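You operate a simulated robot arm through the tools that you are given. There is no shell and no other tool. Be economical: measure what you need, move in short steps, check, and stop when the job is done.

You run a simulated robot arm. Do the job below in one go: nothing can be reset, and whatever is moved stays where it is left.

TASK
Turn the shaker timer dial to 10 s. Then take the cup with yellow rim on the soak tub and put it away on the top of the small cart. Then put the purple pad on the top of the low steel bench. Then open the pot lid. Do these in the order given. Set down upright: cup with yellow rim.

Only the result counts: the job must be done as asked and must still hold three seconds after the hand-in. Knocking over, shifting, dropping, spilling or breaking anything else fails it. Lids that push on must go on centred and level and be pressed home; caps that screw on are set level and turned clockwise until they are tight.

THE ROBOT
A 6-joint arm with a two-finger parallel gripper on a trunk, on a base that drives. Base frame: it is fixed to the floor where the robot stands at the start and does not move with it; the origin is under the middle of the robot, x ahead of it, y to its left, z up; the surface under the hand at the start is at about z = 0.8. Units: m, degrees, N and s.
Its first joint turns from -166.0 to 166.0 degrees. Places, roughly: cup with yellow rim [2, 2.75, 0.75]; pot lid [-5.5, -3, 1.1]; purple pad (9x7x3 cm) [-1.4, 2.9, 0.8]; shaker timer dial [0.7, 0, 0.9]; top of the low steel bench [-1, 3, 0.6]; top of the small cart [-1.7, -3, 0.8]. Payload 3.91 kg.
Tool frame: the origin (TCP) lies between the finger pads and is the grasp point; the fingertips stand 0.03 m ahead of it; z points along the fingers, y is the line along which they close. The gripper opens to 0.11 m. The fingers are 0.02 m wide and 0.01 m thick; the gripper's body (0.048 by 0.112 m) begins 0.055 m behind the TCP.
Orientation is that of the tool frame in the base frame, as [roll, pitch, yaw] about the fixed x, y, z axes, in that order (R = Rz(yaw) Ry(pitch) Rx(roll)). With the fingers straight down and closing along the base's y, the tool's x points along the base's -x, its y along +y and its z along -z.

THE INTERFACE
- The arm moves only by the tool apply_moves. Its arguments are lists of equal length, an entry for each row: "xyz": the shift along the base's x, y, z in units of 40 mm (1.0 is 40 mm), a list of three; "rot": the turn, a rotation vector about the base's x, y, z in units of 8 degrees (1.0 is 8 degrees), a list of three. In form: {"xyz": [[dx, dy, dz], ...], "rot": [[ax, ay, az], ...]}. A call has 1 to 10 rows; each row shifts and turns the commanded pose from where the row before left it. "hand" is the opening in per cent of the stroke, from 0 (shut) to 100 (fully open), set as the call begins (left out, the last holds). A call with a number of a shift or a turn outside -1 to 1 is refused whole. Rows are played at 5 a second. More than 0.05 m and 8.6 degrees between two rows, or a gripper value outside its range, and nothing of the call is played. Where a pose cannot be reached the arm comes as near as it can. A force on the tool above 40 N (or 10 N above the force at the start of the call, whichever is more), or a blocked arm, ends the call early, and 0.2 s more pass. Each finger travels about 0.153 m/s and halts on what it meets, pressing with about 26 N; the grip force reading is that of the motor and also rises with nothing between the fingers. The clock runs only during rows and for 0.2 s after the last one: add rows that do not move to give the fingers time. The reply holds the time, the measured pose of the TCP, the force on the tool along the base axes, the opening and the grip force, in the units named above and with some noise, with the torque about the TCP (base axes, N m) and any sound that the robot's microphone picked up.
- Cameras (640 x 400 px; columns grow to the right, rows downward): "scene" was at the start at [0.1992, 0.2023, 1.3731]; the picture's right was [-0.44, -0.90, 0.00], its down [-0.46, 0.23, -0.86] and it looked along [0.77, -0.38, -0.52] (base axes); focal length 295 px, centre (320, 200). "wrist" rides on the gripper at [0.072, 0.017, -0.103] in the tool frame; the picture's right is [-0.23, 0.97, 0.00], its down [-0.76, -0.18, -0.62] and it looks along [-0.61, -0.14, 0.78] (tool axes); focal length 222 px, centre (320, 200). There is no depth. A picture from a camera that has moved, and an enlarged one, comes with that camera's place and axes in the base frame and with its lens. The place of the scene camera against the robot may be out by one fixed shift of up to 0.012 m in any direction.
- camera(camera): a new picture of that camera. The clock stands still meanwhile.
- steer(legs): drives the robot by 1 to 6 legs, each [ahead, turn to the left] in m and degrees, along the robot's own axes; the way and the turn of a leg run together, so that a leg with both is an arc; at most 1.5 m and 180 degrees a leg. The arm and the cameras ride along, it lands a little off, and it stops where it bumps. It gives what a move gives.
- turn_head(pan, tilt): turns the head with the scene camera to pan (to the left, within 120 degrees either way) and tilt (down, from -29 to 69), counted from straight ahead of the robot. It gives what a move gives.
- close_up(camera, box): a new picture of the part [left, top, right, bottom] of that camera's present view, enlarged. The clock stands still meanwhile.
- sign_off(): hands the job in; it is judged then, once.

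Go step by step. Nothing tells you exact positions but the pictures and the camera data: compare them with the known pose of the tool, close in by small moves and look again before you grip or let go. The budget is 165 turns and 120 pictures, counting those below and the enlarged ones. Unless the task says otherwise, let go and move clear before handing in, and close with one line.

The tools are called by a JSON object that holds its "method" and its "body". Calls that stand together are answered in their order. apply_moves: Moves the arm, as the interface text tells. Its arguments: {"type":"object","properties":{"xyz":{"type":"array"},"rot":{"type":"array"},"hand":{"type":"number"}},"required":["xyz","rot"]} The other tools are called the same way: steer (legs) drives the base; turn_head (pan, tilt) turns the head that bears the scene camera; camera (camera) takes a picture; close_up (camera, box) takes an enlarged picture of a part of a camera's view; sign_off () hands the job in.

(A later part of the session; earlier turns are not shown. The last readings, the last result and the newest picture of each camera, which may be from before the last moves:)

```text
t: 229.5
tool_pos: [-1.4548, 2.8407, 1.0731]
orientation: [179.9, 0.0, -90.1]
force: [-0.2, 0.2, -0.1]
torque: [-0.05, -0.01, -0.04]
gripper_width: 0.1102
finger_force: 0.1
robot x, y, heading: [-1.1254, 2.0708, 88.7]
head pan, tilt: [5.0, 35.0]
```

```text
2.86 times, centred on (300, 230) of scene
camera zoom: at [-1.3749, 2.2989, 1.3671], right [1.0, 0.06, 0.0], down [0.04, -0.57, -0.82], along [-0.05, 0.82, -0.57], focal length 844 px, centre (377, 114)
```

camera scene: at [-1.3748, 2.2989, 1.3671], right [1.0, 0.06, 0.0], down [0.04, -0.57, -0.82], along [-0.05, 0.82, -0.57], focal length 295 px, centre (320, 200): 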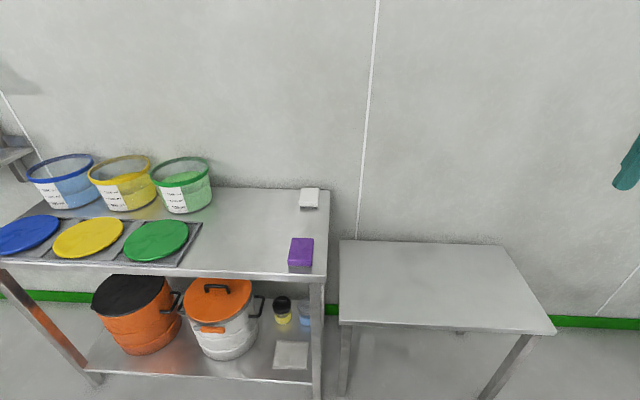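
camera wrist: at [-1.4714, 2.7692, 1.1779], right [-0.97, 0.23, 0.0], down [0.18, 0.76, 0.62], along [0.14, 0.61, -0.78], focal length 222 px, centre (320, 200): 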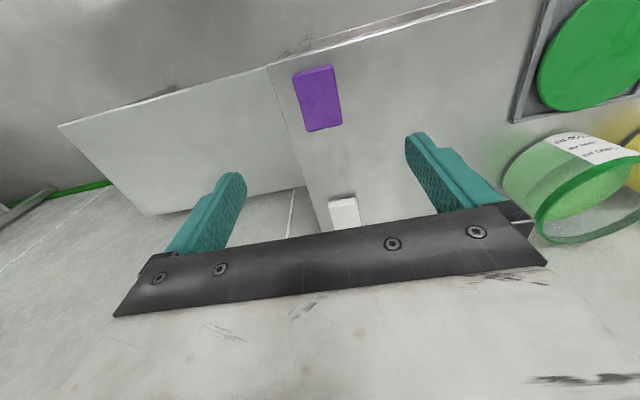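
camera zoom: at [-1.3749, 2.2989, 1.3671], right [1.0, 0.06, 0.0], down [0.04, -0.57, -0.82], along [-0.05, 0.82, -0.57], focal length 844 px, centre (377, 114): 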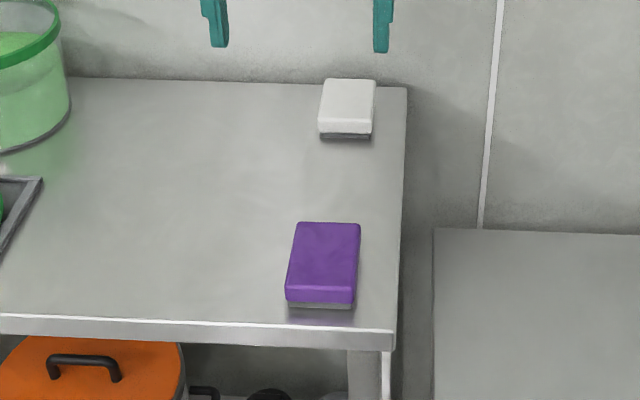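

Pad refined to (-1.451, 2.855), top z ≈ 0.82. I descend over it.

{"method": "apply_moves", "body": {"xyz": [[0.1, 0.36, -0.8], [0, 0, -0.9], [0, 0, -0.9], [0, 0, -0.9], [0, 0, -0.9], [0, 0, -0.8], [0, 0, -0.4], [0, 0, 0]], "rot": [[0, 0, -0.3], [0, 0, 0], [0, 0, 0], [0, 0, 0], [0, 0, 0], [0, 0, 0], [0, 0, 0], [0, 0, 0]]}}

{"method": "camera", "body": {"camera": "wrist"}}

{"method": "close_up", "body": {"camera": "scene", "box": [220, 160, 380, 300]}}

```text
t: 231.3
tool_pos: [-1.4503, 2.854, 0.8525]
orientation: [179.8, -0.1, -92.4]
force: [-0.6, 0.2, 0.9]
torque: [-0.02, -0.01, 0.0]
gripper_width: 0.1101
finger_force: 0.1
robot x, y, heading: [-1.126, 2.0697, 88.9]
head pan, tilt: [5.0, 35.0]
```

```text
49 pictures are left
camera wrist: at [-1.4707, 2.7839, 0.956], right [-0.96, 0.27, 0.0], down [0.21, 0.75, 0.62], along [0.17, 0.6, -0.78], focal length 222 px, centre (320, 200)
```

wrist: 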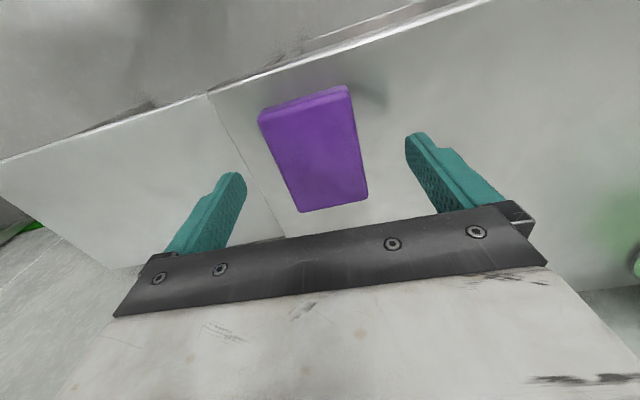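

```text
2.86 times, centred on (300, 230) of scene
camera zoom: at [-1.3749, 2.2989, 1.367], right [1.0, 0.06, 0.0], down [0.04, -0.57, -0.82], along [-0.05, 0.82, -0.57], focal length 844 px, centre (377, 114)
```

zoom: 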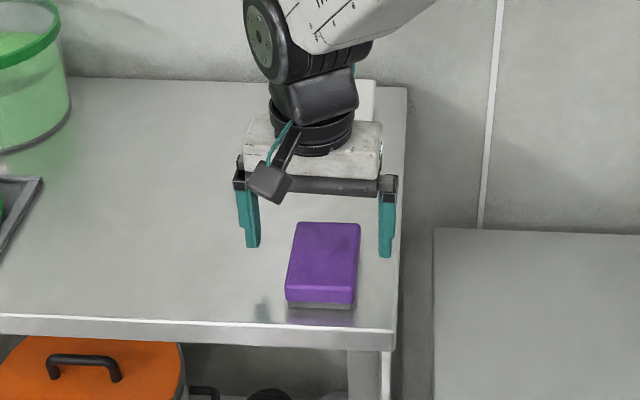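

{"method": "apply_moves", "body": {"xyz": [[0.05, 0.1, -0.3], [0, 0, -0.25], [0, 0, -0.2], [0, 0, 0]], "rot": [[0, 0, 0], [0, 0, 0], [0, 0, 0], [0, 0, 0]]}}

{"method": "close_up", "body": {"camera": "scene", "box": [260, 200, 340, 280]}}

```text
t: 232.3
tool_pos: [-1.4491, 2.8588, 0.823]
orientation: [179.9, 0.0, -92.3]
force: [-0.3, 1.0, 0.8]
torque: [0.01, 0.0, -0.01]
gripper_width: 0.11
finger_force: 0.0
robot x, y, heading: [-1.1259, 2.0712, 88.7]
head pan, tilt: [5.0, 35.0]
```

```text
5.00 times, centred on (300, 240) of scene
camera zoom: at [-1.375, 2.299, 1.367], right [1.0, 0.06, 0.0], down [0.04, -0.57, -0.82], along [-0.05, 0.82, -0.57], focal length 1477 px, centre (420, 0)
```

zoom: 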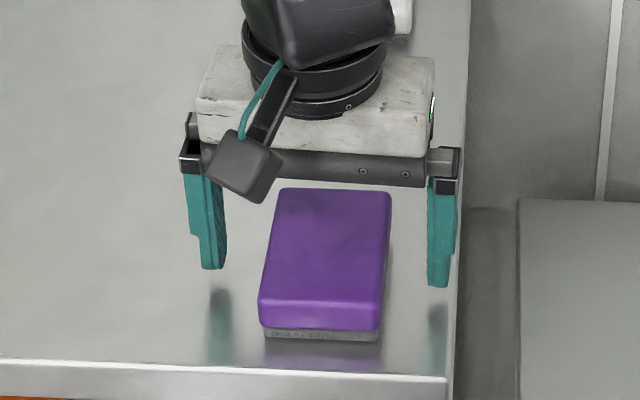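

The fingertips are about 6 mm above the table and straddle the pad. I grip and lift.

{"method": "apply_moves", "body": {"xyz": [[0, 0, 0], [0, 0, 0], [0, 0, 0], [0, 0, 0]], "rot": [[0, 0, 0], [0, 0, 0], [0, 0, 0], [0, 0, 0]], "hand": 0}}

{"method": "apply_moves", "body": {"xyz": [[0, 0, 0.5], [0, 0, 0.7], [0, 0, 0.8], [0, 0, 0.8], [0, 0, 0.8], [0, 0, 0]], "rot": [[0, 0, 0], [0, 0, 0], [0, 0, 0], [0, 0, 0], [0, 0, 0], [0, 0, 0]]}}

{"method": "camera", "body": {"camera": "scene"}}

```text
t: 233.3
tool_pos: [-1.4489, 2.8585, 0.8217]
orientation: [179.9, 0.0, -92.4]
force: [0.2, -0.2, 0.3]
torque: [-0.01, -0.02, 0.01]
gripper_width: 0.0637
finger_force: 26.3
robot x, y, heading: [-1.1256, 2.0669, 88.5]
head pan, tilt: [5.0, 35.0]
```

```text
t: 234.7
tool_pos: [-1.4493, 2.857, 0.9672]
orientation: [179.8, 0.1, -92.4]
force: [-0.2, 0.3, -0.4]
torque: [-0.02, 0.01, 0.04]
gripper_width: 0.0637
finger_force: 25.6
robot x, y, heading: [-1.1278, 2.0691, 88.7]
head pan, tilt: [5.0, 35.0]
```

```text
46 pictures are left
camera scene: at [-1.375, 2.299, 1.367], right [1.0, 0.06, 0.0], down [0.04, -0.57, -0.82], along [-0.05, 0.82, -0.57], focal length 295 px, centre (320, 200)
```

scene: 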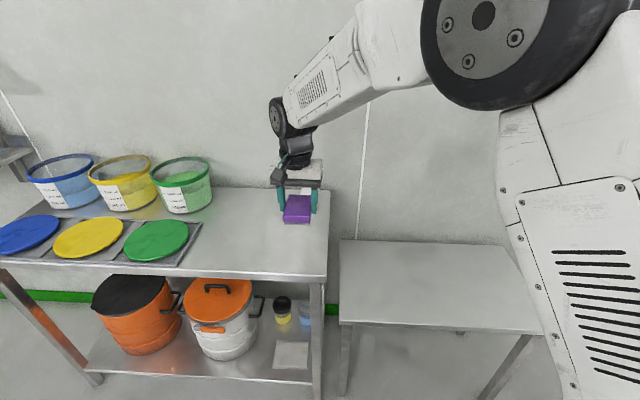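

Pad held. I carry it over the bench and start down.

{"method": "apply_moves", "body": {"xyz": [[1, 0.2, 0], [1, 0.2, 0], [1, 0.2, 0], [1, 0.2, 0], [1, 0.2, 0], [1, 0.2, 0], [1, 0.2, 0], [1, 0.2, 0], [1, 0.2, 0], [1, 0.2, 0]], "rot": [[0, 0, 0], [0, 0, 0], [0, 0, 0], [0, 0, 0], [0, 0, 0], [0, 0, 0], [0, 0, 0], [0, 0, 0], [0, 0, 0], [0, 0, 0]]}}

{"method": "apply_moves", "body": {"xyz": [[0, 0, -0.9], [0, 0, -0.9], [0, 0, -0.9], [0, 0, -0.9], [0, 0, -0.9], [0, 0, -0.9], [0, 0, 0]], "rot": [[0, 0, 0], [0, 0, 0], [0, 0, 0], [0, 0, 0], [0, 0, 0], [0, 0, 0], [0, 0, 0]]}}

{"method": "turn_head", "body": {"pan": -10, "tilt": 45}}

{"method": "camera", "body": {"camera": "scene"}}

```text
t: 236.9
tool_pos: [-1.0495, 2.9374, 0.9646]
orientation: [179.9, 0.0, -92.3]
force: [0.0, 0.3, -1.5]
torque: [0.01, -0.04, -0.02]
gripper_width: 0.0633
finger_force: 26.3
robot x, y, heading: [-1.1297, 2.0719, 88.7]
head pan, tilt: [5.0, 35.0]
```

```text
t: 238.5
tool_pos: [-1.0451, 2.939, 0.7486]
orientation: [179.9, 0.0, -92.4]
force: [-0.5, -0.2, -1.0]
torque: [0.02, -0.01, 0.0]
gripper_width: 0.0632
finger_force: 25.7
robot x, y, heading: [-1.1259, 2.0778, 88.8]
head pan, tilt: [5.0, 35.0]
```

```text
t: 239.2
tool_pos: [-1.0462, 2.9394, 0.7503]
orientation: [179.9, 0.0, -92.4]
force: [0.0, 0.2, -1.8]
torque: [0.03, 0.05, 0.01]
gripper_width: 0.0637
finger_force: 26.3
robot x, y, heading: [-1.1269, 2.0688, 88.5]
head pan, tilt: [-10.0, 45.0]
```

```text
45 pictures are left
camera scene: at [-1.3533, 2.2908, 1.3523], right [0.98, -0.2, 0.0], down [-0.14, -0.69, -0.71], along [0.14, 0.69, -0.71], focal length 295 px, centre (320, 200)
```

scene: 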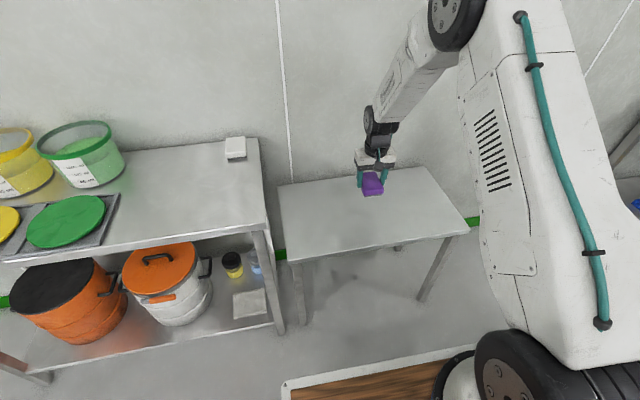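

{"method": "apply_moves", "body": {"xyz": [[0, 0, -0.7], [0, 0, -0.6], [0, 0, -0.5], [0, 0, 0]], "rot": [[0, 0, 0], [0, 0, 0], [0, 0, 0], [0, 0, 0]]}}

{"method": "close_up", "body": {"camera": "scene", "box": [320, 130, 440, 250]}}

```text
t: 240.2
tool_pos: [-1.0468, 2.9388, 0.6778]
orientation: [179.8, 0.1, -92.4]
force: [-0.1, -0.1, -1.5]
torque: [-0.01, 0.02, 0.04]
gripper_width: 0.0633
finger_force: 26.1
robot x, y, heading: [-1.1276, 2.0694, 88.4]
head pan, tilt: [-10.0, 45.0]
```

```text
3.33 times, centred on (380, 190) of scene
camera zoom: at [-1.3532, 2.2908, 1.3522], right [0.98, -0.2, 0.0], down [-0.14, -0.69, -0.71], along [0.14, 0.69, -0.71], focal length 985 px, centre (120, 233)
```

zoom: 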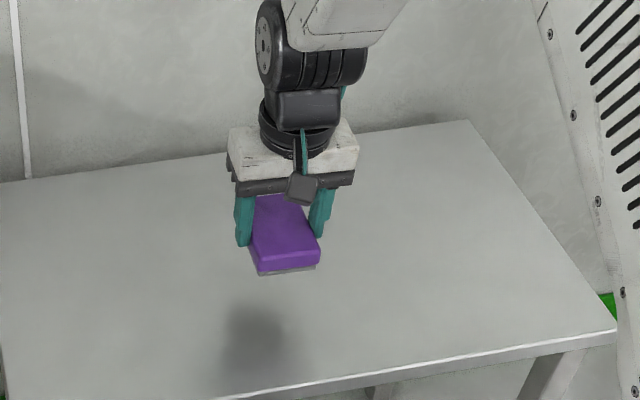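

{"method": "apply_moves", "body": {"xyz": [[0, 0, -0.3], [0, 0, -0.3], [0, 0, -0.2], [0, 0, 0]], "rot": [[0, 0, 0], [0, 0, 0], [0, 0, 0], [0, 0, 0]]}}

{"method": "close_up", "body": {"camera": "scene", "box": [320, 130, 440, 250]}}

```text
t: 241.2
tool_pos: [-1.0478, 2.9408, 0.6455]
orientation: [179.9, 0.1, -92.3]
force: [-0.8, 0.4, -0.9]
torque: [-0.04, -0.02, -0.03]
gripper_width: 0.0636
finger_force: 25.6
robot x, y, heading: [-1.1249, 2.0719, 88.7]
head pan, tilt: [-10.0, 45.0]
```

```text
3.33 times, centred on (380, 190) of scene
camera zoom: at [-1.3532, 2.2908, 1.3522], right [0.98, -0.2, 0.0], down [-0.14, -0.69, -0.71], along [0.14, 0.69, -0.71], focal length 985 px, centre (120, 233)
```

zoom: 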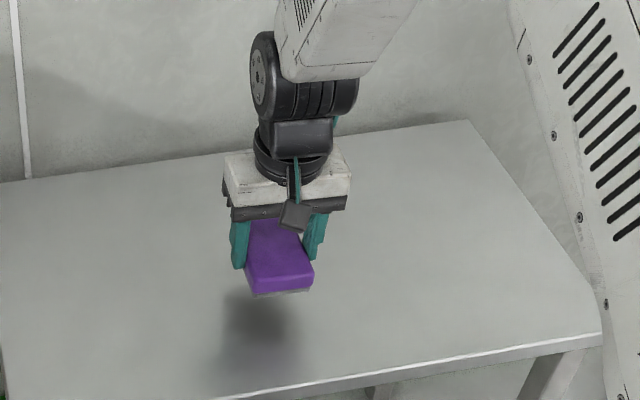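

{"method": "apply_moves", "body": {"xyz": [[0, 0, -0.12], [0, 0, -0.12], [0, 0, 0]], "rot": [[0, 0, 0], [0, 0, 0], [0, 0, 0]]}}

{"method": "apply_moves", "body": {"xyz": [[0, 0, -0.1], [0, 0, 0]], "rot": [[0, 0, 0], [0, 0, 0]]}}

{"method": "apply_moves", "body": {"xyz": [[0, 0, -0.1], [0, 0, 0]], "rot": [[0, 0, 0], [0, 0, 0]]}}

{"method": "close_up", "body": {"camera": "scene", "box": [320, 130, 440, 250]}}

```text
t: 242.1
tool_pos: [-1.0497, 2.9395, 0.6365]
orientation: [179.9, 0.0, -92.4]
force: [0.0, -0.5, -1.8]
torque: [-0.03, -0.05, -0.01]
gripper_width: 0.0633
finger_force: 26.3
robot x, y, heading: [-1.1263, 2.0742, 88.6]
head pan, tilt: [-10.0, 45.0]
```

```text
t: 242.7
tool_pos: [-1.0495, 2.9389, 0.6326]
orientation: [179.9, -0.1, -92.4]
force: [-0.3, 0.2, -0.7]
torque: [-0.01, 0.0, 0.0]
gripper_width: 0.0634
finger_force: 26.2
robot x, y, heading: [-1.1274, 2.0689, 88.4]
head pan, tilt: [-10.0, 45.0]
```

```text
t: 243.2
tool_pos: [-1.0496, 2.9404, 0.6274]
orientation: [179.9, 0.0, -92.4]
force: [-0.4, 0.2, -0.7]
torque: [-0.02, 0.0, -0.01]
gripper_width: 0.0631
finger_force: 26.3
robot x, y, heading: [-1.1242, 2.0731, 88.7]
head pan, tilt: [-10.0, 45.0]
```

```text
3.33 times, centred on (380, 190) of scene
camera zoom: at [-1.3532, 2.2908, 1.3522], right [0.98, -0.2, 0.0], down [-0.14, -0.69, -0.71], along [0.14, 0.69, -0.71], focal length 985 px, centre (120, 233)
```

zoom: 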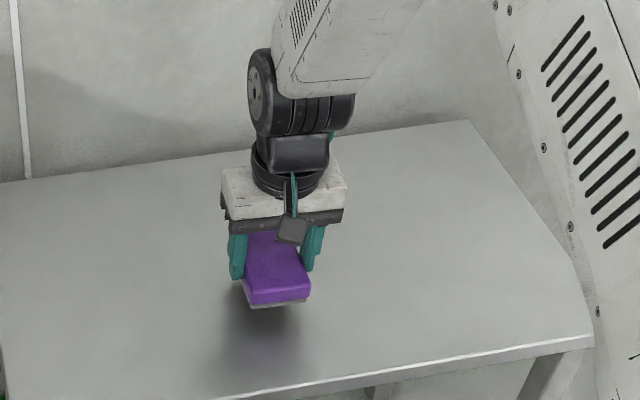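

{"method": "apply_moves", "body": {"xyz": [[0, 0, -0.12], [0, 0, -0.12], [0, 0, 0]], "rot": [[0, 0, 0], [0, 0, 0], [0, 0, 0]]}}

{"method": "apply_moves", "body": {"xyz": [[0, 0, -0.1], [0, 0, 0]], "rot": [[0, 0, 0], [0, 0, 0]]}}

{"method": "apply_moves", "body": {"xyz": [[0, 0, -0.1], [0, 0, 0]], "rot": [[0, 0, 0], [0, 0, 0]]}}

{"method": "close_up", "body": {"camera": "scene", "box": [320, 130, 440, 250]}}

```text
t: 244.1
tool_pos: [-1.0491, 2.9387, 0.62]
orientation: [179.9, 0.0, -92.4]
force: [0.5, 0.3, -1.3]
torque: [-0.05, 0.0, -0.03]
gripper_width: 0.0634
finger_force: 25.4
robot x, y, heading: [-1.1238, 2.0684, 88.6]
head pan, tilt: [-10.0, 45.0]
```

```text
t: 244.7
tool_pos: [-1.0488, 2.9396, 0.6153]
orientation: [179.9, 0.0, -92.4]
force: [-0.3, 0.2, -0.6]
torque: [-0.01, 0.0, -0.02]
gripper_width: 0.0633
finger_force: 25.5
robot x, y, heading: [-1.1247, 2.0677, 88.3]
head pan, tilt: [-10.0, 45.0]
```

```text
t: 245.2
tool_pos: [-1.0498, 2.9394, 0.6107]
orientation: [180.0, 0.0, -92.3]
force: [0.1, -0.4, -0.4]
torque: [-0.03, 0.01, 0.01]
gripper_width: 0.0633
finger_force: 26.2
robot x, y, heading: [-1.1262, 2.0677, 88.8]
head pan, tilt: [-10.0, 45.0]
```

```text
3.33 times, centred on (380, 190) of scene
camera zoom: at [-1.3532, 2.2908, 1.3522], right [0.98, -0.2, 0.0], down [-0.14, -0.69, -0.71], along [0.14, 0.69, -0.71], focal length 985 px, centre (120, 233)
```

zoom: 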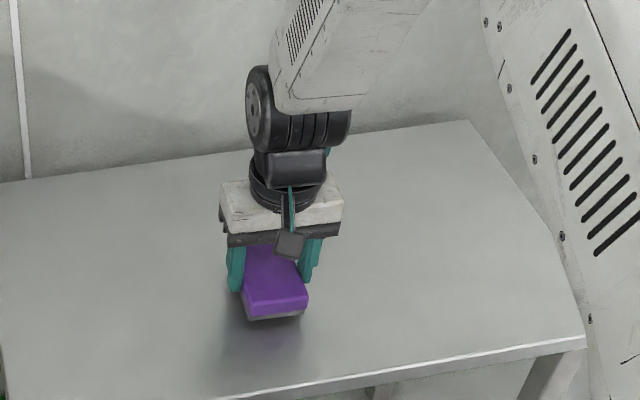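

{"method": "apply_moves", "body": {"xyz": [[0, 0, -0.1], [0, 0, 0]], "rot": [[0, 0, 0], [0, 0, 0]]}}

{"method": "apply_moves", "body": {"xyz": [[0, 0, -0.08], [0, 0, 0]], "rot": [[0, 0, 0], [0, 0, 0]]}}

{"method": "apply_moves", "body": {"xyz": [[0, 0, -0.08], [0, 0, 0]], "rot": [[0, 0, 0], [0, 0, 0]]}}

{"method": "close_up", "body": {"camera": "scene", "box": [320, 130, 440, 250]}}

```text
t: 245.8
tool_pos: [-1.0497, 2.9396, 0.6068]
orientation: [179.9, 0.0, -92.3]
force: [0.0, -0.8, -0.6]
torque: [0.0, 0.0, 0.01]
gripper_width: 0.0634
finger_force: 25.7
robot x, y, heading: [-1.1273, 2.0709, 88.6]
head pan, tilt: [-10.0, 45.0]
```

```text
t: 246.4
tool_pos: [-1.0502, 2.9393, 0.6034]
orientation: [179.9, -0.1, -92.5]
force: [0.4, 0.6, -1.4]
torque: [-0.02, 0.03, 0.0]
gripper_width: 0.0633
finger_force: 26.2
robot x, y, heading: [-1.1261, 2.0669, 88.7]
head pan, tilt: [-10.0, 45.0]
```

```text
t: 247.1
tool_pos: [-1.0495, 2.9395, 0.6018]
orientation: [179.9, 0.1, -92.2]
force: [-2.9, -4.0, 19.2]
torque: [-0.38, 0.07, 0.1]
gripper_width: 0.0631
finger_force: 25.9
robot x, y, heading: [-1.1263, 2.0706, 88.6]
head pan, tilt: [-10.0, 45.0]
```

```text
3.33 times, centred on (380, 190) of scene
camera zoom: at [-1.3534, 2.2899, 1.3524], right [0.98, -0.2, 0.0], down [-0.14, -0.69, -0.71], along [0.14, 0.69, -0.71], focal length 985 px, centre (120, 233)
```

zoom: 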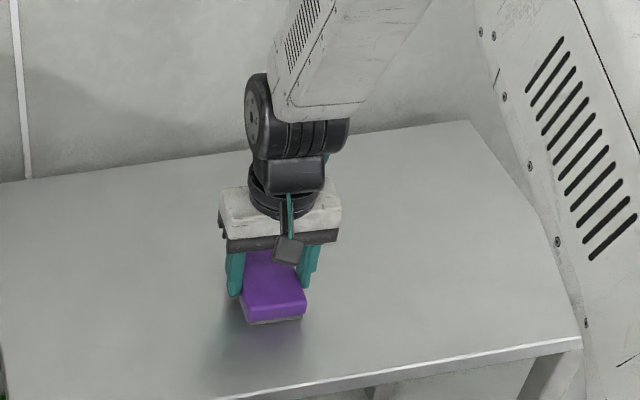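

Contact. I open and lift clear.

{"method": "apply_moves", "body": {"xyz": [[0, 0, 0.03], [0, 0, 0], [0, 0, 0]], "rot": [[0, 0, 0], [0, 0, 0], [0, 0, 0]], "hand": 100}}

{"method": "apply_moves", "body": {"xyz": [[0, 0, 0.4], [0, 0, 0.8], [0, 0, 1], [0, 0, 1], [0, 0, 1], [0, 0, 1], [0, 0, 1], [0, 0, 1], [0, 0, 1], [0, 0, 1]], "rot": [[0, 0, 0], [0, 0, 0], [0, 0, 0], [0, 0, 0], [0, 0, 0], [0, 0, 0], [0, 0, 0], [0, 0, 0], [0, 0, 0], [0, 0, 0]]}}

{"method": "camera", "body": {"camera": "scene"}}

```text
t: 247.8
tool_pos: [-1.0496, 2.938, 0.6029]
orientation: [179.9, 0.0, -92.4]
force: [-0.2, 0.4, -0.3]
torque: [0.01, 0.0, 0.01]
gripper_width: 0.11
finger_force: 0.0
robot x, y, heading: [-1.1273, 2.0696, 88.7]
head pan, tilt: [-10.0, 45.0]
```

```text
t: 250.1
tool_pos: [-1.0497, 2.9386, 0.9693]
orientation: [179.9, 0.0, -92.4]
force: [-0.5, 0.9, 0.6]
torque: [0.01, 0.01, 0.04]
gripper_width: 0.1101
finger_force: 0.0
robot x, y, heading: [-1.126, 2.0652, 88.4]
head pan, tilt: [-10.0, 45.0]
```

```text
39 pictures are left
camera scene: at [-1.3532, 2.2911, 1.3522], right [0.98, -0.2, 0.0], down [-0.14, -0.69, -0.71], along [0.14, 0.69, -0.71], focal length 295 px, centre (320, 200)
```

scene: 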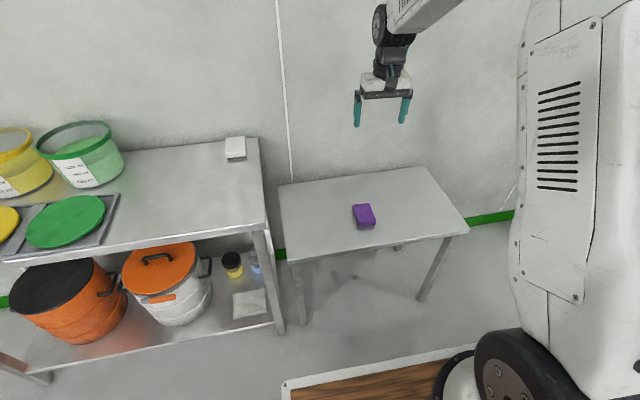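

The pad rests on the low bench. Next, the pot lid: I retract and drive toward (-4, -0.5) to look at the pot.

{"method": "apply_moves", "body": {"xyz": [[0, 0, 1], [0, 0, 1], [0, 0, 1], [0, -0.5, 1], [0, -1, 0.5], [0, -1, 0.5], [0, -1, 0.5], [0, -1, 0], [0, -1, 0], [0, -1, 0]], "rot": [[0, 0, 0], [0, 0, 0], [0, 0, 0], [0, 0, 0], [0, 0, 0], [0, 0, 0], [0, 0, 0], [0, 0, 0], [0, 0, 0], [0, 0, 0]], "hand": 60}}

{"method": "steer", "body": {"legs": [[-0.3, 0], [0, 129.7], [1.2, 0], [1.2, 0]]}}

{"method": "turn_head", "body": {"pan": 10, "tilt": 15}}

{"method": "camera", "body": {"camera": "scene"}}

```text
t: 252.2
tool_pos: [-1.0467, 2.6809, 1.188]
orientation: [179.8, 0.0, -92.3]
force: [-0.6, 0.9, -0.8]
torque: [-0.06, 0.0, 0.03]
gripper_width: 0.0661
finger_force: 0.0
robot x, y, heading: [-1.1282, 2.0685, 88.6]
head pan, tilt: [-10.0, 45.0]
```

```text
t: 269.9
tool_pos: [-3.3803, 0.0313, 1.1869]
orientation: [179.9, -0.2, 37.0]
force: [-0.7, -0.7, 0.0]
torque: [0.04, 0.01, 0.01]
gripper_width: 0.066
finger_force: 0.1
robot x, y, heading: [-2.8578, 0.3586, -142.2]
head pan, tilt: [-10.0, 45.0]
stopped in leg 4: the robot was blocked; the commanded pose is now the measured one
```

```text
t: 270.9
tool_pos: [-3.3801, 0.0309, 1.1875]
orientation: [180.0, -0.2, 37.0]
force: [-0.1, -0.7, 0.0]
torque: [-0.01, 0.01, 0.01]
gripper_width: 0.066
finger_force: 0.1
robot x, y, heading: [-2.859, 0.3546, -142.2]
head pan, tilt: [10.0, 15.0]
```

```text
38 pictures are left
camera scene: at [-2.8911, 0.0259, 1.399], right [-0.74, 0.67, 0.0], down [0.17, 0.19, -0.97], along [-0.65, -0.72, -0.26], focal length 295 px, centre (320, 200)
```

scene: 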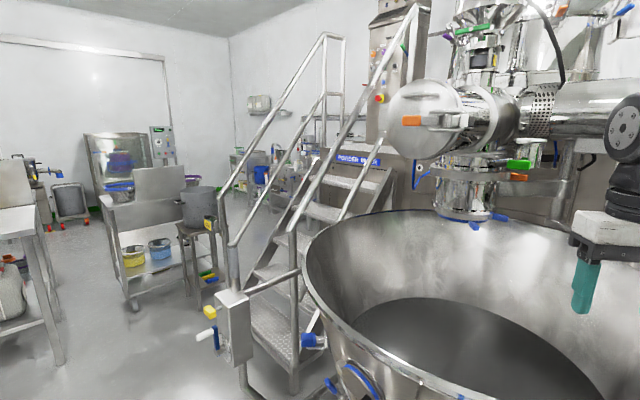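

I touched the big mixing vessel and stopped. I zoom toward (-5.5, -3) behind the stairs for the pot.

{"method": "close_up", "body": {"camera": "scene", "box": [220, 80, 400, 220]}}

```text
2.86 times, centred on (310, 150) of scene
camera zoom: at [-2.8911, 0.0259, 1.399], right [-0.74, 0.67, 0.0], down [0.17, 0.19, -0.97], along [-0.65, -0.72, -0.26], focal length 844 px, centre (349, 343)
```

zoom: 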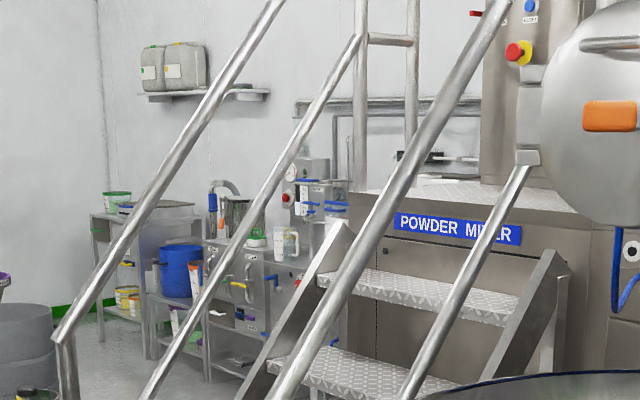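

A small workstation with a steel pot stands beyond the stairs near (-5.5, -3.5). I back off and reposition to see the passage at y ≈ -1.6.

{"method": "steer", "body": {"legs": [[-0.3, 0], [0, 52], [0.8, 0], [0.6, 0], [0, -70]]}}

{"method": "turn_head", "body": {"pan": 0, "tilt": 20}}

{"method": "camera", "body": {"camera": "scene"}}

```text
t: 285.1
tool_pos: [-3.2139, -0.9862, 1.1867]
orientation: [180.0, -0.3, 19.5]
force: [-0.6, -0.9, -0.8]
torque: [-0.01, 0.03, 0.01]
gripper_width: 0.0658
finger_force: 0.2
robot x, y, heading: [-2.6149, -0.8319, -159.9]
head pan, tilt: [10.0, 15.0]
```

```text
t: 285.8
tool_pos: [-3.2131, -0.9852, 1.1873]
orientation: [179.9, -0.2, 19.6]
force: [0.2, 0.0, -0.4]
torque: [-0.04, -0.01, -0.01]
gripper_width: 0.066
finger_force: 0.0
robot x, y, heading: [-2.6158, -0.8308, -159.9]
head pan, tilt: [0.0, 20.0]
```

```text
36 pictures are left
camera scene: at [-2.7571, -1.1259, 1.3909], right [-0.35, 0.94, 0.0], down [0.32, 0.12, -0.94], along [-0.88, -0.33, -0.34], focal length 295 px, centre (320, 200)
```

scene: 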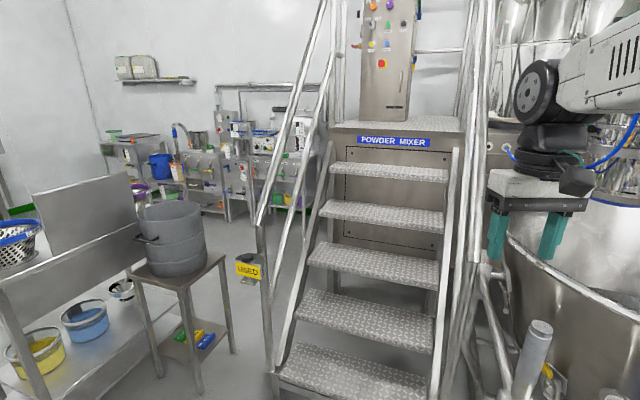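

The gap here is too narrow. The workstation is reachable along the open aisle at y ≈ -3.5 seen earlier from the small cart. I go back around via y ≈ 0.2 and the corridor.

{"method": "steer", "body": {"legs": [[0, 110], [0, 101], [1.4, 0], [0, -57], [1.4, 0]]}}

```text
t: 310.7
tool_pos: [0.2775, 0.0135, 1.1872]
orientation: [179.8, -0.3, 174.1]
force: [-0.9, 0.4, 0.1]
torque: [0.02, 0.02, -0.03]
gripper_width: 0.0661
finger_force: 0.0
robot x, y, heading: [-0.3259, 0.1325, -5.3]
head pan, tilt: [0.0, 20.0]
```

I'm in front of the dial table, so I quickly check that the dial is still at 10.

{"method": "turn_head", "body": {"pan": -8, "tilt": 30}}

{"method": "close_up", "body": {"camera": "scene", "box": [220, 120, 460, 300]}}

```text
t: 311.5
tool_pos: [0.2776, 0.0138, 1.1868]
orientation: [179.9, -0.2, 174.1]
force: [-0.1, -0.4, 0.8]
torque: [-0.03, -0.02, -0.04]
gripper_width: 0.0662
finger_force: 0.1
robot x, y, heading: [-0.3281, 0.1293, -4.9]
head pan, tilt: [-8.0, 30.0]
```

```text
2.22 times, centred on (340, 210) of scene
camera zoom: at [-0.0995, 0.3378, 1.3749], right [-0.23, -0.97, 0.0], down [-0.49, 0.11, -0.87], along [0.84, -0.2, -0.5], focal length 656 px, centre (276, 178)
```

zoom: 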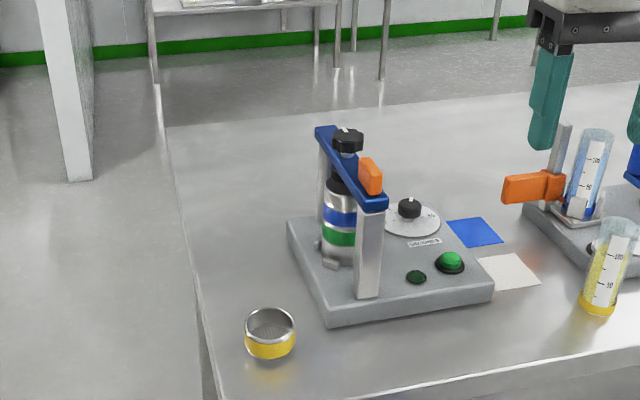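

Everything there is intact. I continue down the corridor, correcting for drift in steps.

{"method": "steer", "body": {"legs": [[0, -81], [0.8, 0]]}}

```text
t: 319.2
tool_pos: [-0.3014, -1.2852, 1.1872]
orientation: [179.9, -0.2, 92.7]
force: [-0.4, -0.1, 0.8]
torque: [-0.02, 0.0, -0.01]
gripper_width: 0.0663
finger_force: 0.0
robot x, y, heading: [-0.2724, -0.6703, -86.3]
head pan, tilt: [-8.0, 30.0]
```

{"method": "steer", "body": {"legs": [[1.4, -1.5], [1.3, 0]]}}

{"method": "turn_head", "body": {"pan": -75, "tilt": 15}}

{"method": "camera", "body": {"camera": "scene"}}

```text
t: 332.4
tool_pos: [-0.1798, -3.9974, 1.1877]
orientation: [-180.0, -0.2, 91.6]
force: [0.0, 0.9, -0.1]
torque: [0.01, -0.02, 0.01]
gripper_width: 0.0659
finger_force: 0.1
robot x, y, heading: [-0.1385, -3.3853, -87.6]
head pan, tilt: [-8.0, 30.0]
```

```text
t: 333.8
tool_pos: [-0.1796, -3.9973, 1.1869]
orientation: [179.8, -0.2, 91.6]
force: [0.1, 0.2, -1.1]
torque: [0.02, -0.02, -0.01]
gripper_width: 0.0659
finger_force: 0.2
robot x, y, heading: [-0.1412, -3.3803, -87.5]
head pan, tilt: [-75.0, 15.0]
```

```text
34 pictures are left
camera scene: at [-0.0024, -3.5269, 1.3991], right [-0.3, 0.95, 0.0], down [0.25, 0.08, -0.97], along [-0.92, -0.29, -0.26], focal length 295 px, centre (320, 200)
```

scene: 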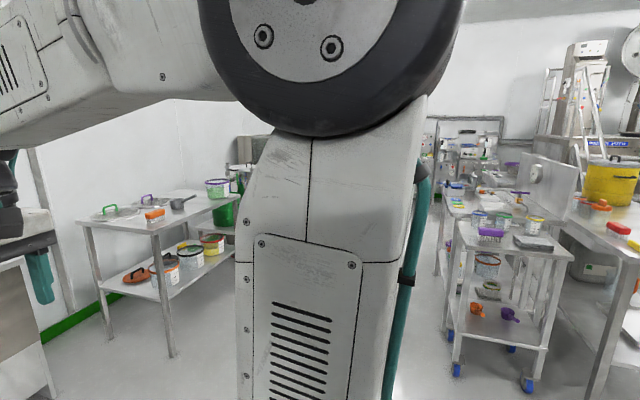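

{"method": "steer", "body": {"legs": [[0, -71.5], [1.4, 0], [0, -21]]}}

{"method": "turn_head", "body": {"pan": 0, "tilt": 18}}

{"method": "camera", "body": {"camera": "scene"}}

```text
t: 344.9
tool_pos: [-2.0476, -3.7881, 1.1868]
orientation: [180.0, -0.2, -1.9]
force: [0.4, 0.4, 0.7]
torque: [0.02, 0.04, -0.01]
gripper_width: 0.0664
finger_force: 0.1
robot x, y, heading: [-1.4381, -3.8623, 178.9]
head pan, tilt: [-75.0, 15.0]
```

```text
t: 346.4
tool_pos: [-2.048, -3.7886, 1.1875]
orientation: [180.0, -0.2, -1.8]
force: [0.5, 0.8, -0.1]
torque: [0.01, -0.01, 0.04]
gripper_width: 0.0659
finger_force: 0.0
robot x, y, heading: [-1.438, -3.8578, 179.2]
head pan, tilt: [0.0, 18.0]
```

```text
33 pictures are left
camera scene: at [-1.6764, -4.0882, 1.3942], right [0.02, 1.0, 0.0], down [0.31, -0.01, -0.95], along [-0.95, 0.02, -0.31], focal length 295 px, centre (320, 200)
```

scene: 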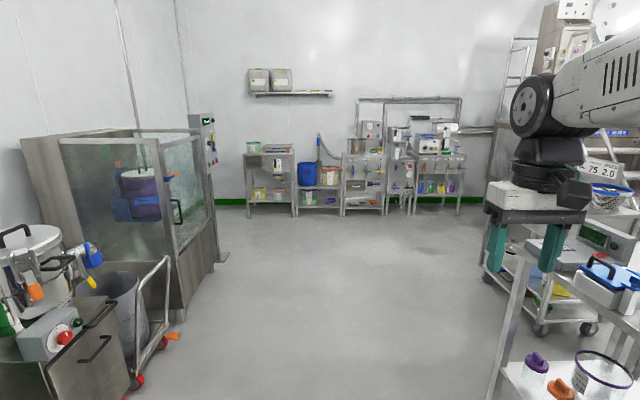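

{"method": "close_up", "body": {"camera": "scene", "box": [280, 90, 480, 220]}}

```text
3.08 times, centred on (380, 155) of scene
camera zoom: at [-1.6764, -4.0882, 1.3942], right [0.02, 1.0, 0.0], down [0.31, -0.01, -0.95], along [-0.95, 0.02, -0.31], focal length 909 px, centre (135, 338)
```

zoom: 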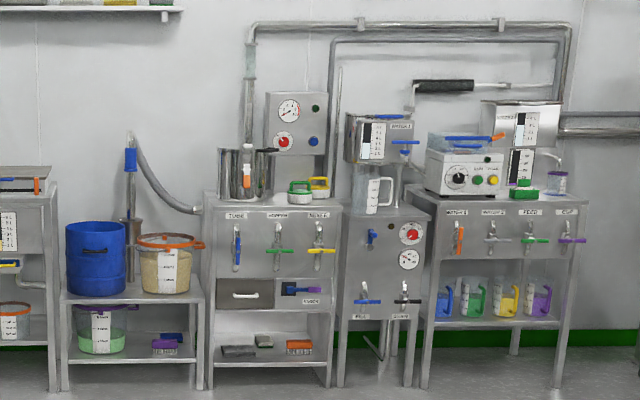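

The pot is the steel vessel with a blue-handled lid at about (-5.5, -3.0, 1.1). I drive closer down the aisle.

{"method": "steer", "body": {"legs": [[1.3, -5], [1.2, -10]]}}

{"method": "turn_head", "body": {"pan": -5, "tilt": 15}}

{"method": "close_up", "body": {"camera": "scene", "box": [160, 40, 480, 240]}}

```text
t: 358.6
tool_pos: [-4.4783, -3.3312, 1.1881]
orientation: [179.9, -0.2, -16.9]
force: [0.3, 0.1, 0.6]
torque: [0.03, 0.01, -0.03]
gripper_width: 0.0662
finger_force: 0.0
robot x, y, heading: [-3.9114, -3.5636, 163.7]
head pan, tilt: [0.0, 18.0]
```

```text
t: 359.3
tool_pos: [-4.4787, -3.3306, 1.1879]
orientation: [179.9, -0.2, -17.0]
force: [0.5, 0.4, 0.2]
torque: [-0.02, 0.0, -0.01]
gripper_width: 0.066
finger_force: 0.2
robot x, y, heading: [-3.908, -3.5598, 163.6]
head pan, tilt: [-5.0, 15.0]
```

```text
2.00 times, centred on (320, 140) of scene
camera zoom: at [-4.1977, -3.7127, 1.399], right [0.36, 0.93, 0.0], down [0.24, -0.09, -0.97], along [-0.9, 0.35, -0.26], focal length 591 px, centre (320, 320)
```

zoom: 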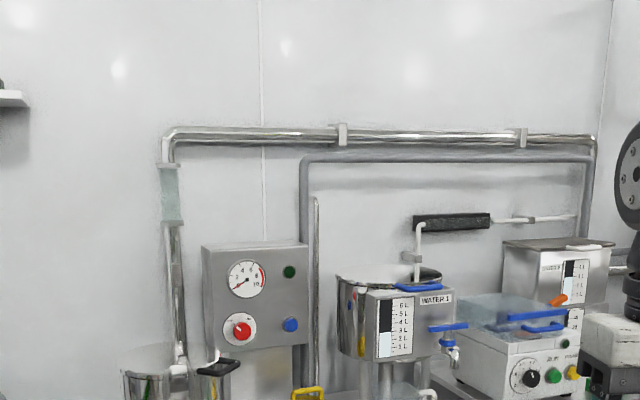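

{"method": "turn_head", "body": {"pan": -8, "tilt": 28}}

{"method": "camera", "body": {"camera": "scene"}}

{"method": "close_up", "body": {"camera": "scene", "box": [310, 70, 430, 170]}}

```text
t: 360.0
tool_pos: [-4.4778, -3.3307, 1.1873]
orientation: [179.9, -0.2, -16.9]
force: [0.2, 0.5, -0.5]
torque: [0.0, -0.01, 0.01]
gripper_width: 0.0661
finger_force: 0.1
robot x, y, heading: [-3.9092, -3.5618, 163.9]
head pan, tilt: [-8.0, 28.0]
```

```text
30 pictures are left
camera scene: at [-4.1938, -3.7091, 1.3781], right [0.41, 0.91, 0.0], down [0.43, -0.19, -0.88], along [-0.81, 0.36, -0.47], focal length 295 px, centre (320, 200)
```

scene: 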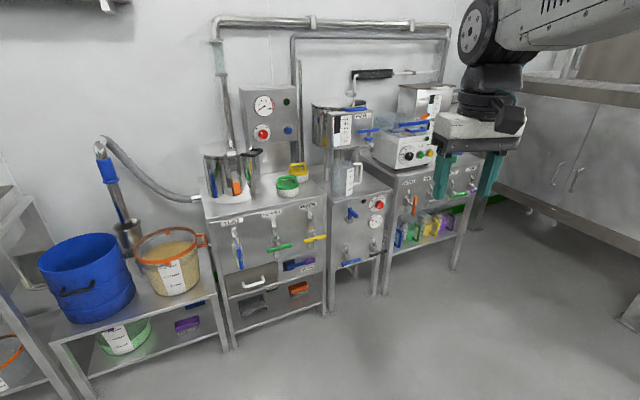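

```text
4.00 times, centred on (370, 120) of scene
camera zoom: at [-4.1938, -3.7091, 1.3781], right [0.41, 0.91, 0.0], down [0.43, -0.19, -0.88], along [-0.81, 0.36, -0.47], focal length 1182 px, centre (120, 520)
```

zoom: 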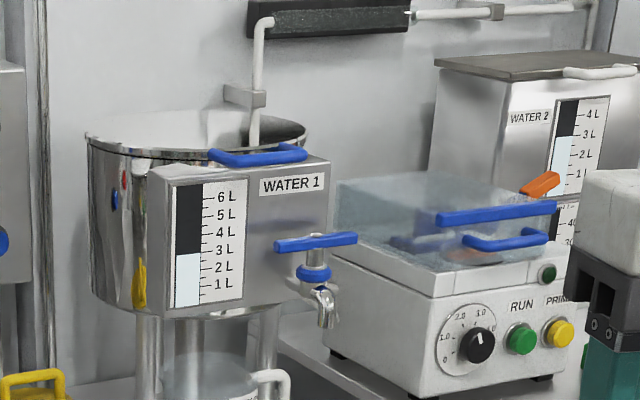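

The target is the WATER 1 pot. Its lid has a blue handle at the front edge, near (-5.44, -2.98, 1.1). I park in front of it.

{"method": "steer", "body": {"legs": [[0, -23], [0.82, 0], [0, 39]]}}

{"method": "turn_head", "body": {"pan": -15, "tilt": 28}}

{"method": "camera", "body": {"camera": "scene"}}

```text
t: 367.4
tool_pos: [-5.1486, -2.9774, 1.1874]
orientation: [179.8, -0.2, -1.1]
force: [0.6, -0.5, -0.7]
torque: [0.03, 0.02, 0.01]
gripper_width: 0.066
finger_force: 0.1
robot x, y, heading: [-4.5326, -3.0419, 179.8]
head pan, tilt: [-8.0, 28.0]
```

```text
t: 368.1
tool_pos: [-5.1486, -2.9766, 1.1872]
orientation: [180.0, -0.2, -1.1]
force: [0.4, -0.2, 0.5]
torque: [-0.01, 0.01, 0.03]
gripper_width: 0.066
finger_force: 0.0
robot x, y, heading: [-4.5386, -3.0445, 179.7]
head pan, tilt: [-15.0, 28.0]
```

```text
28 pictures are left
camera scene: at [-4.7675, -3.2497, 1.378], right [0.26, 0.96, 0.0], down [0.45, -0.12, -0.88], along [-0.85, 0.23, -0.47], focal length 295 px, centre (320, 200)
```

scene: 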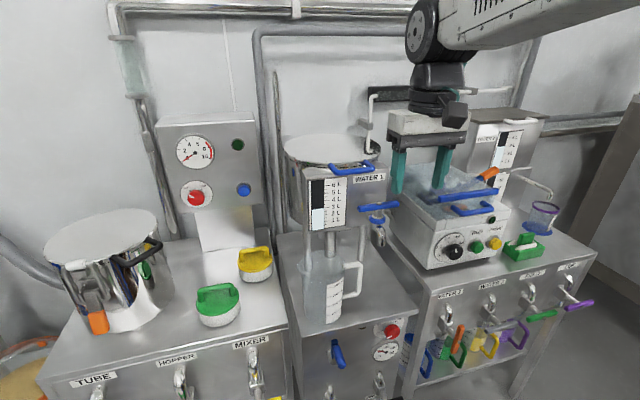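

{"method": "close_up", "body": {"camera": "scene", "box": [270, 110, 410, 220]}}

{"method": "camera", "body": {"camera": "wrist"}}

```text
3.64 times, centred on (340, 165) of scene
camera zoom: at [-4.7675, -3.2497, 1.378], right [0.26, 0.96, 0.0], down [0.45, -0.12, -0.88], along [-0.85, 0.23, -0.47], focal length 1074 px, centre (247, 327)
```

zoom: 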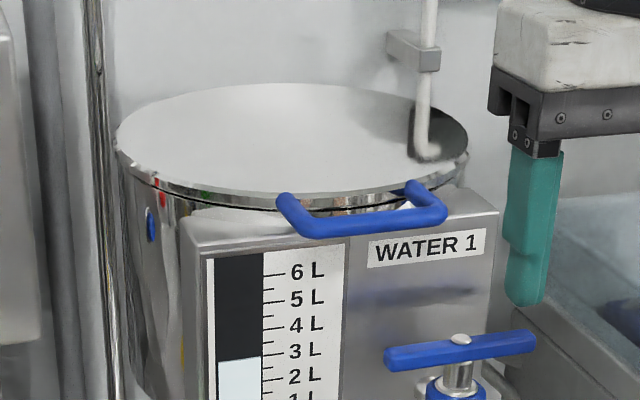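

```text
26 pictures are left
camera wrist: at [-5.0758, -2.9944, 1.2918], right [-0.25, -0.97, 0.0], down [-0.76, 0.19, 0.62], along [-0.6, 0.15, -0.78], focal length 222 px, centre (320, 200)
```

wrist: 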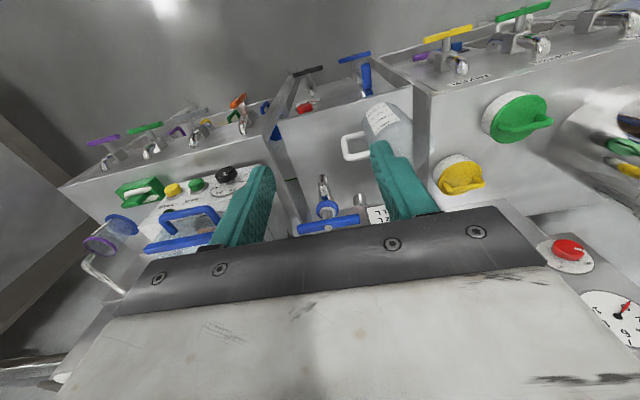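

The lid is closed. It is about 0.29 m across with the hinge at the rear (x ≈ -5.76), and a blue bar handle along y at about (-5.437, -2.98, 1.085). I tilt the tool to point forward (-x) with the fingers closing vertically, to cage the bar and swing it up.

{"method": "apply_moves", "body": {"xyz": [[0, 0, 0.2], [0, 0, 0.2], [0, 0, 0.2], [0, 0, 0.2], [0, 0, 0.2], [0, 0, 0.2], [0, 0, 0.2], [0, 0, 0], [0, 0, 0], [0, 0, 0]], "rot": [[0, 1, 0], [0, 1, 0], [0, 1, 0], [0, 1, 0], [0, 1, 0], [0, 1, 0], [0, 1, 0], [0, 1, 0], [0, 1, 0], [0, 1, 0]], "hand": 60}}

{"method": "apply_moves", "body": {"xyz": [[0, 0, 0], [0, 0, 0], [0, 0, 0], [0, 0, 0], [0, 0, 0], [0, 0, 0], [0, 0, 0], [0, 0, 0], [0, 0, 0], [0, 0, 0]], "rot": [[0, 1, 0], [0, 0.25, 0], [1, 0, 0], [1, 0, 0], [1, 0, 0], [1, 0, 0], [1, 0, 0], [1, 0, 0], [1, 0, 0], [1, 0, 0]]}}

{"method": "apply_moves", "body": {"xyz": [[0, 0, 0], [0, 0, 0], [0, 0, 0], [0, 0, 0], [0, 0, 0]], "rot": [[1, 0, 0], [1, 0, 0], [1, 0, 0], [0.25, 0, 0], [0, 0, 0]]}}

{"method": "camera", "body": {"camera": "scene"}}

```text
t: 370.3
tool_pos: [-5.1504, -2.981, 1.2454]
orientation: [174.4, 74.5, -4.4]
force: [0.2, -0.2, -0.6]
torque: [0.02, -0.03, 0.02]
gripper_width: 0.066
finger_force: 0.0
out of reach, approached as far as the arm can: row 10
robot x, y, heading: [-4.537, -3.0436, 179.7]
head pan, tilt: [-15.0, 28.0]
```

```text
t: 372.5
tool_pos: [-5.1107, -2.9402, 1.2971]
orientation: [-94.4, 27.1, 83.9]
force: [0.0, 0.2, 0.4]
torque: [-0.02, 0.03, 0.01]
gripper_width: 0.0661
finger_force: 0.1
out of reach, approached as far as the arm can: row 1, 2, 6, 7, 8, 9, 10
robot x, y, heading: [-4.5364, -3.0455, 179.9]
head pan, tilt: [-15.0, 28.0]
```

```text
t: 373.7
tool_pos: [-5.0627, -2.9597, 1.3258]
orientation: [-91.8, 1.2, 84.4]
force: [-0.6, -0.4, -0.1]
torque: [0.06, -0.03, 0.01]
gripper_width: 0.066
finger_force: 0.1
out of reach, approached as far as the arm can: row 1, 2, 3, 4
robot x, y, heading: [-4.5393, -3.0421, 179.8]
head pan, tilt: [-15.0, 28.0]
```

```text
25 pictures are left
camera scene: at [-4.7674, -3.2497, 1.378], right [0.26, 0.96, 0.0], down [0.45, -0.12, -0.88], along [-0.85, 0.23, -0.47], focal length 295 px, centre (320, 200)
```

scene: 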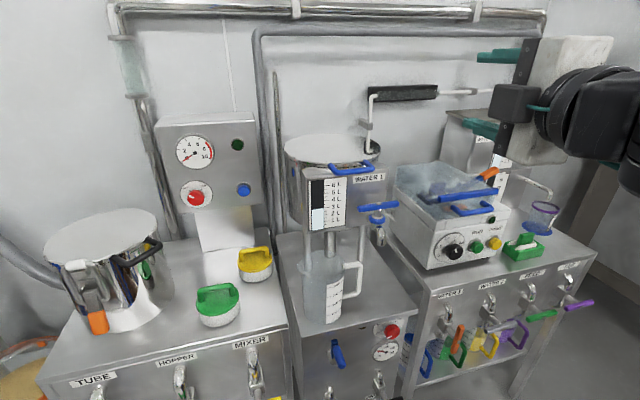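

The tool now points forward. I approach to just in front of the handle and look from the wrist camera.

{"method": "apply_moves", "body": {"xyz": [[-0.5, 0, -0.2], [-0.5, 0, -0.3], [-0.5, 0, -0.3], [-0.5, 0, -0.4], [-0.5, 0, -0.5], [-0.5, 0, -0.5], [-0.5, 0, -0.5], [0, 0, -0.5], [0, 0, 0], [0, 0, 0]], "rot": [[0, 0, 0], [0, 0, 0], [0, 0, 0], [0, 0, 0], [0, 0, 0], [0, 0, 0], [0, 0, 0], [0, 0, 0], [0, 0, 0], [0, 0, 0]], "hand": 45}}

{"method": "camera", "body": {"camera": "wrist"}}

{"method": "close_up", "body": {"camera": "scene", "box": [270, 80, 490, 240]}}

```text
t: 375.9
tool_pos: [-5.0769, -2.9805, 1.3229]
orientation: [-91.9, 1.2, 84.5]
force: [0.4, -0.1, 0.0]
torque: [-0.01, 0.0, 0.01]
gripper_width: 0.0493
finger_force: 0.0
out of reach, approached as far as the arm can: row 1, 2, 3, 4, 5, 6, 7, 8
robot x, y, heading: [-4.5374, -3.0439, 179.6]
head pan, tilt: [-15.0, 28.0]
```

```text
24 pictures are left
camera wrist: at [-4.9666, -2.9186, 1.3082], right [0.01, -0.25, -0.97], down [0.54, -0.81, 0.21], along [-0.84, -0.53, 0.13], focal length 222 px, centre (320, 200)
```

wrist: 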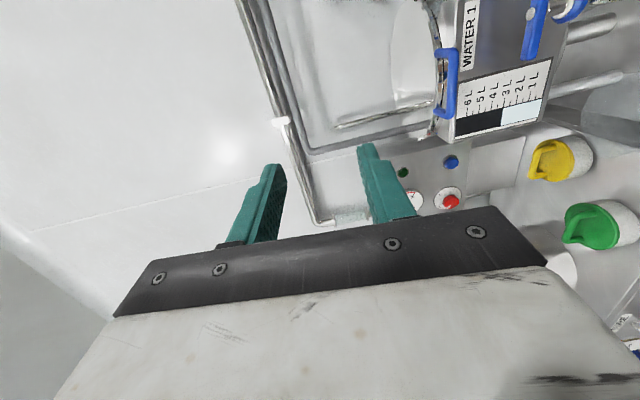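

```text
2.50 times, centred on (380, 160) of scene
camera zoom: at [-4.7674, -3.2497, 1.378], right [0.26, 0.96, 0.0], down [0.45, -0.12, -0.88], along [-0.85, 0.23, -0.47], focal length 738 px, centre (170, 300)
```

zoom: 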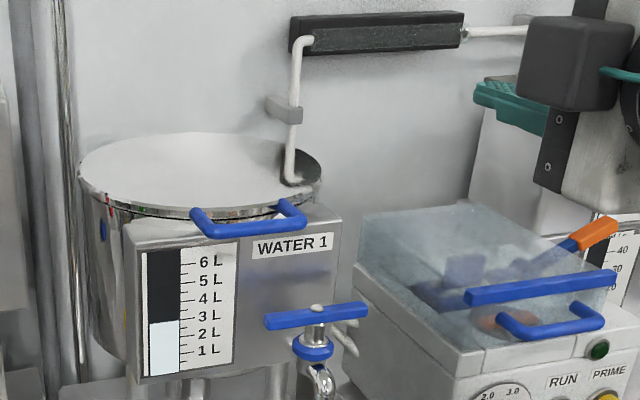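

The arm is stuck in a near-limit pose. I command it farther out and higher, in free space above the handle, to see whether it frees.

{"method": "apply_moves", "body": {"xyz": [[0, 0, 1], [0, 0, 1], [0, 0, 1], [0, 0, 1], [-1, 0, 0], [-1, 0, 0], [0, 0, 0], [0, 0, 0]], "rot": [[0, 0, 0], [0, 0, 0], [0, 0, 0], [0, 0, 0], [0, 0, 0], [0, 0, 0], [0, 0, 0], [0, 0, 0]]}}

```text
t: 377.7
tool_pos: [-5.1575, -2.9808, 1.4839]
orientation: [-91.5, 1.2, 84.6]
force: [0.4, -0.4, 0.4]
torque: [0.0, -0.04, 0.0]
gripper_width: 0.0496
finger_force: 0.1
robot x, y, heading: [-4.5383, -3.0433, 179.7]
head pan, tilt: [-15.0, 28.0]
```

It moves now; close-in low poses were the limit. I extend first, then descend in front of the handle.

{"method": "apply_moves", "body": {"xyz": [[-0.9, 0, 0], [-0.9, 0, 0], [-0.9, 0, 0], [-0.9, 0, 0], [-0.5, 0, 0], [0, 0, -0.9], [0, 0, -0.9], [0, 0, -0.9], [0, 0, 0]], "rot": [[0, 0, -0.17], [0, 0, -0.17], [0, 0, -0.17], [0, 0, -0.17], [0, 0, 0], [0, 0, 0], [0, 0, 0], [0, 0, 0], [0, 0, 0]]}}

```text
t: 379.7
tool_pos: [-5.3225, -2.9816, 1.376]
orientation: [-91.5, 1.1, 79.0]
force: [0.5, 0.0, 0.4]
torque: [-0.04, 0.0, 0.05]
gripper_width: 0.0493
finger_force: 0.0
robot x, y, heading: [-4.537, -3.0439, 179.7]
head pan, tilt: [-15.0, 28.0]
```

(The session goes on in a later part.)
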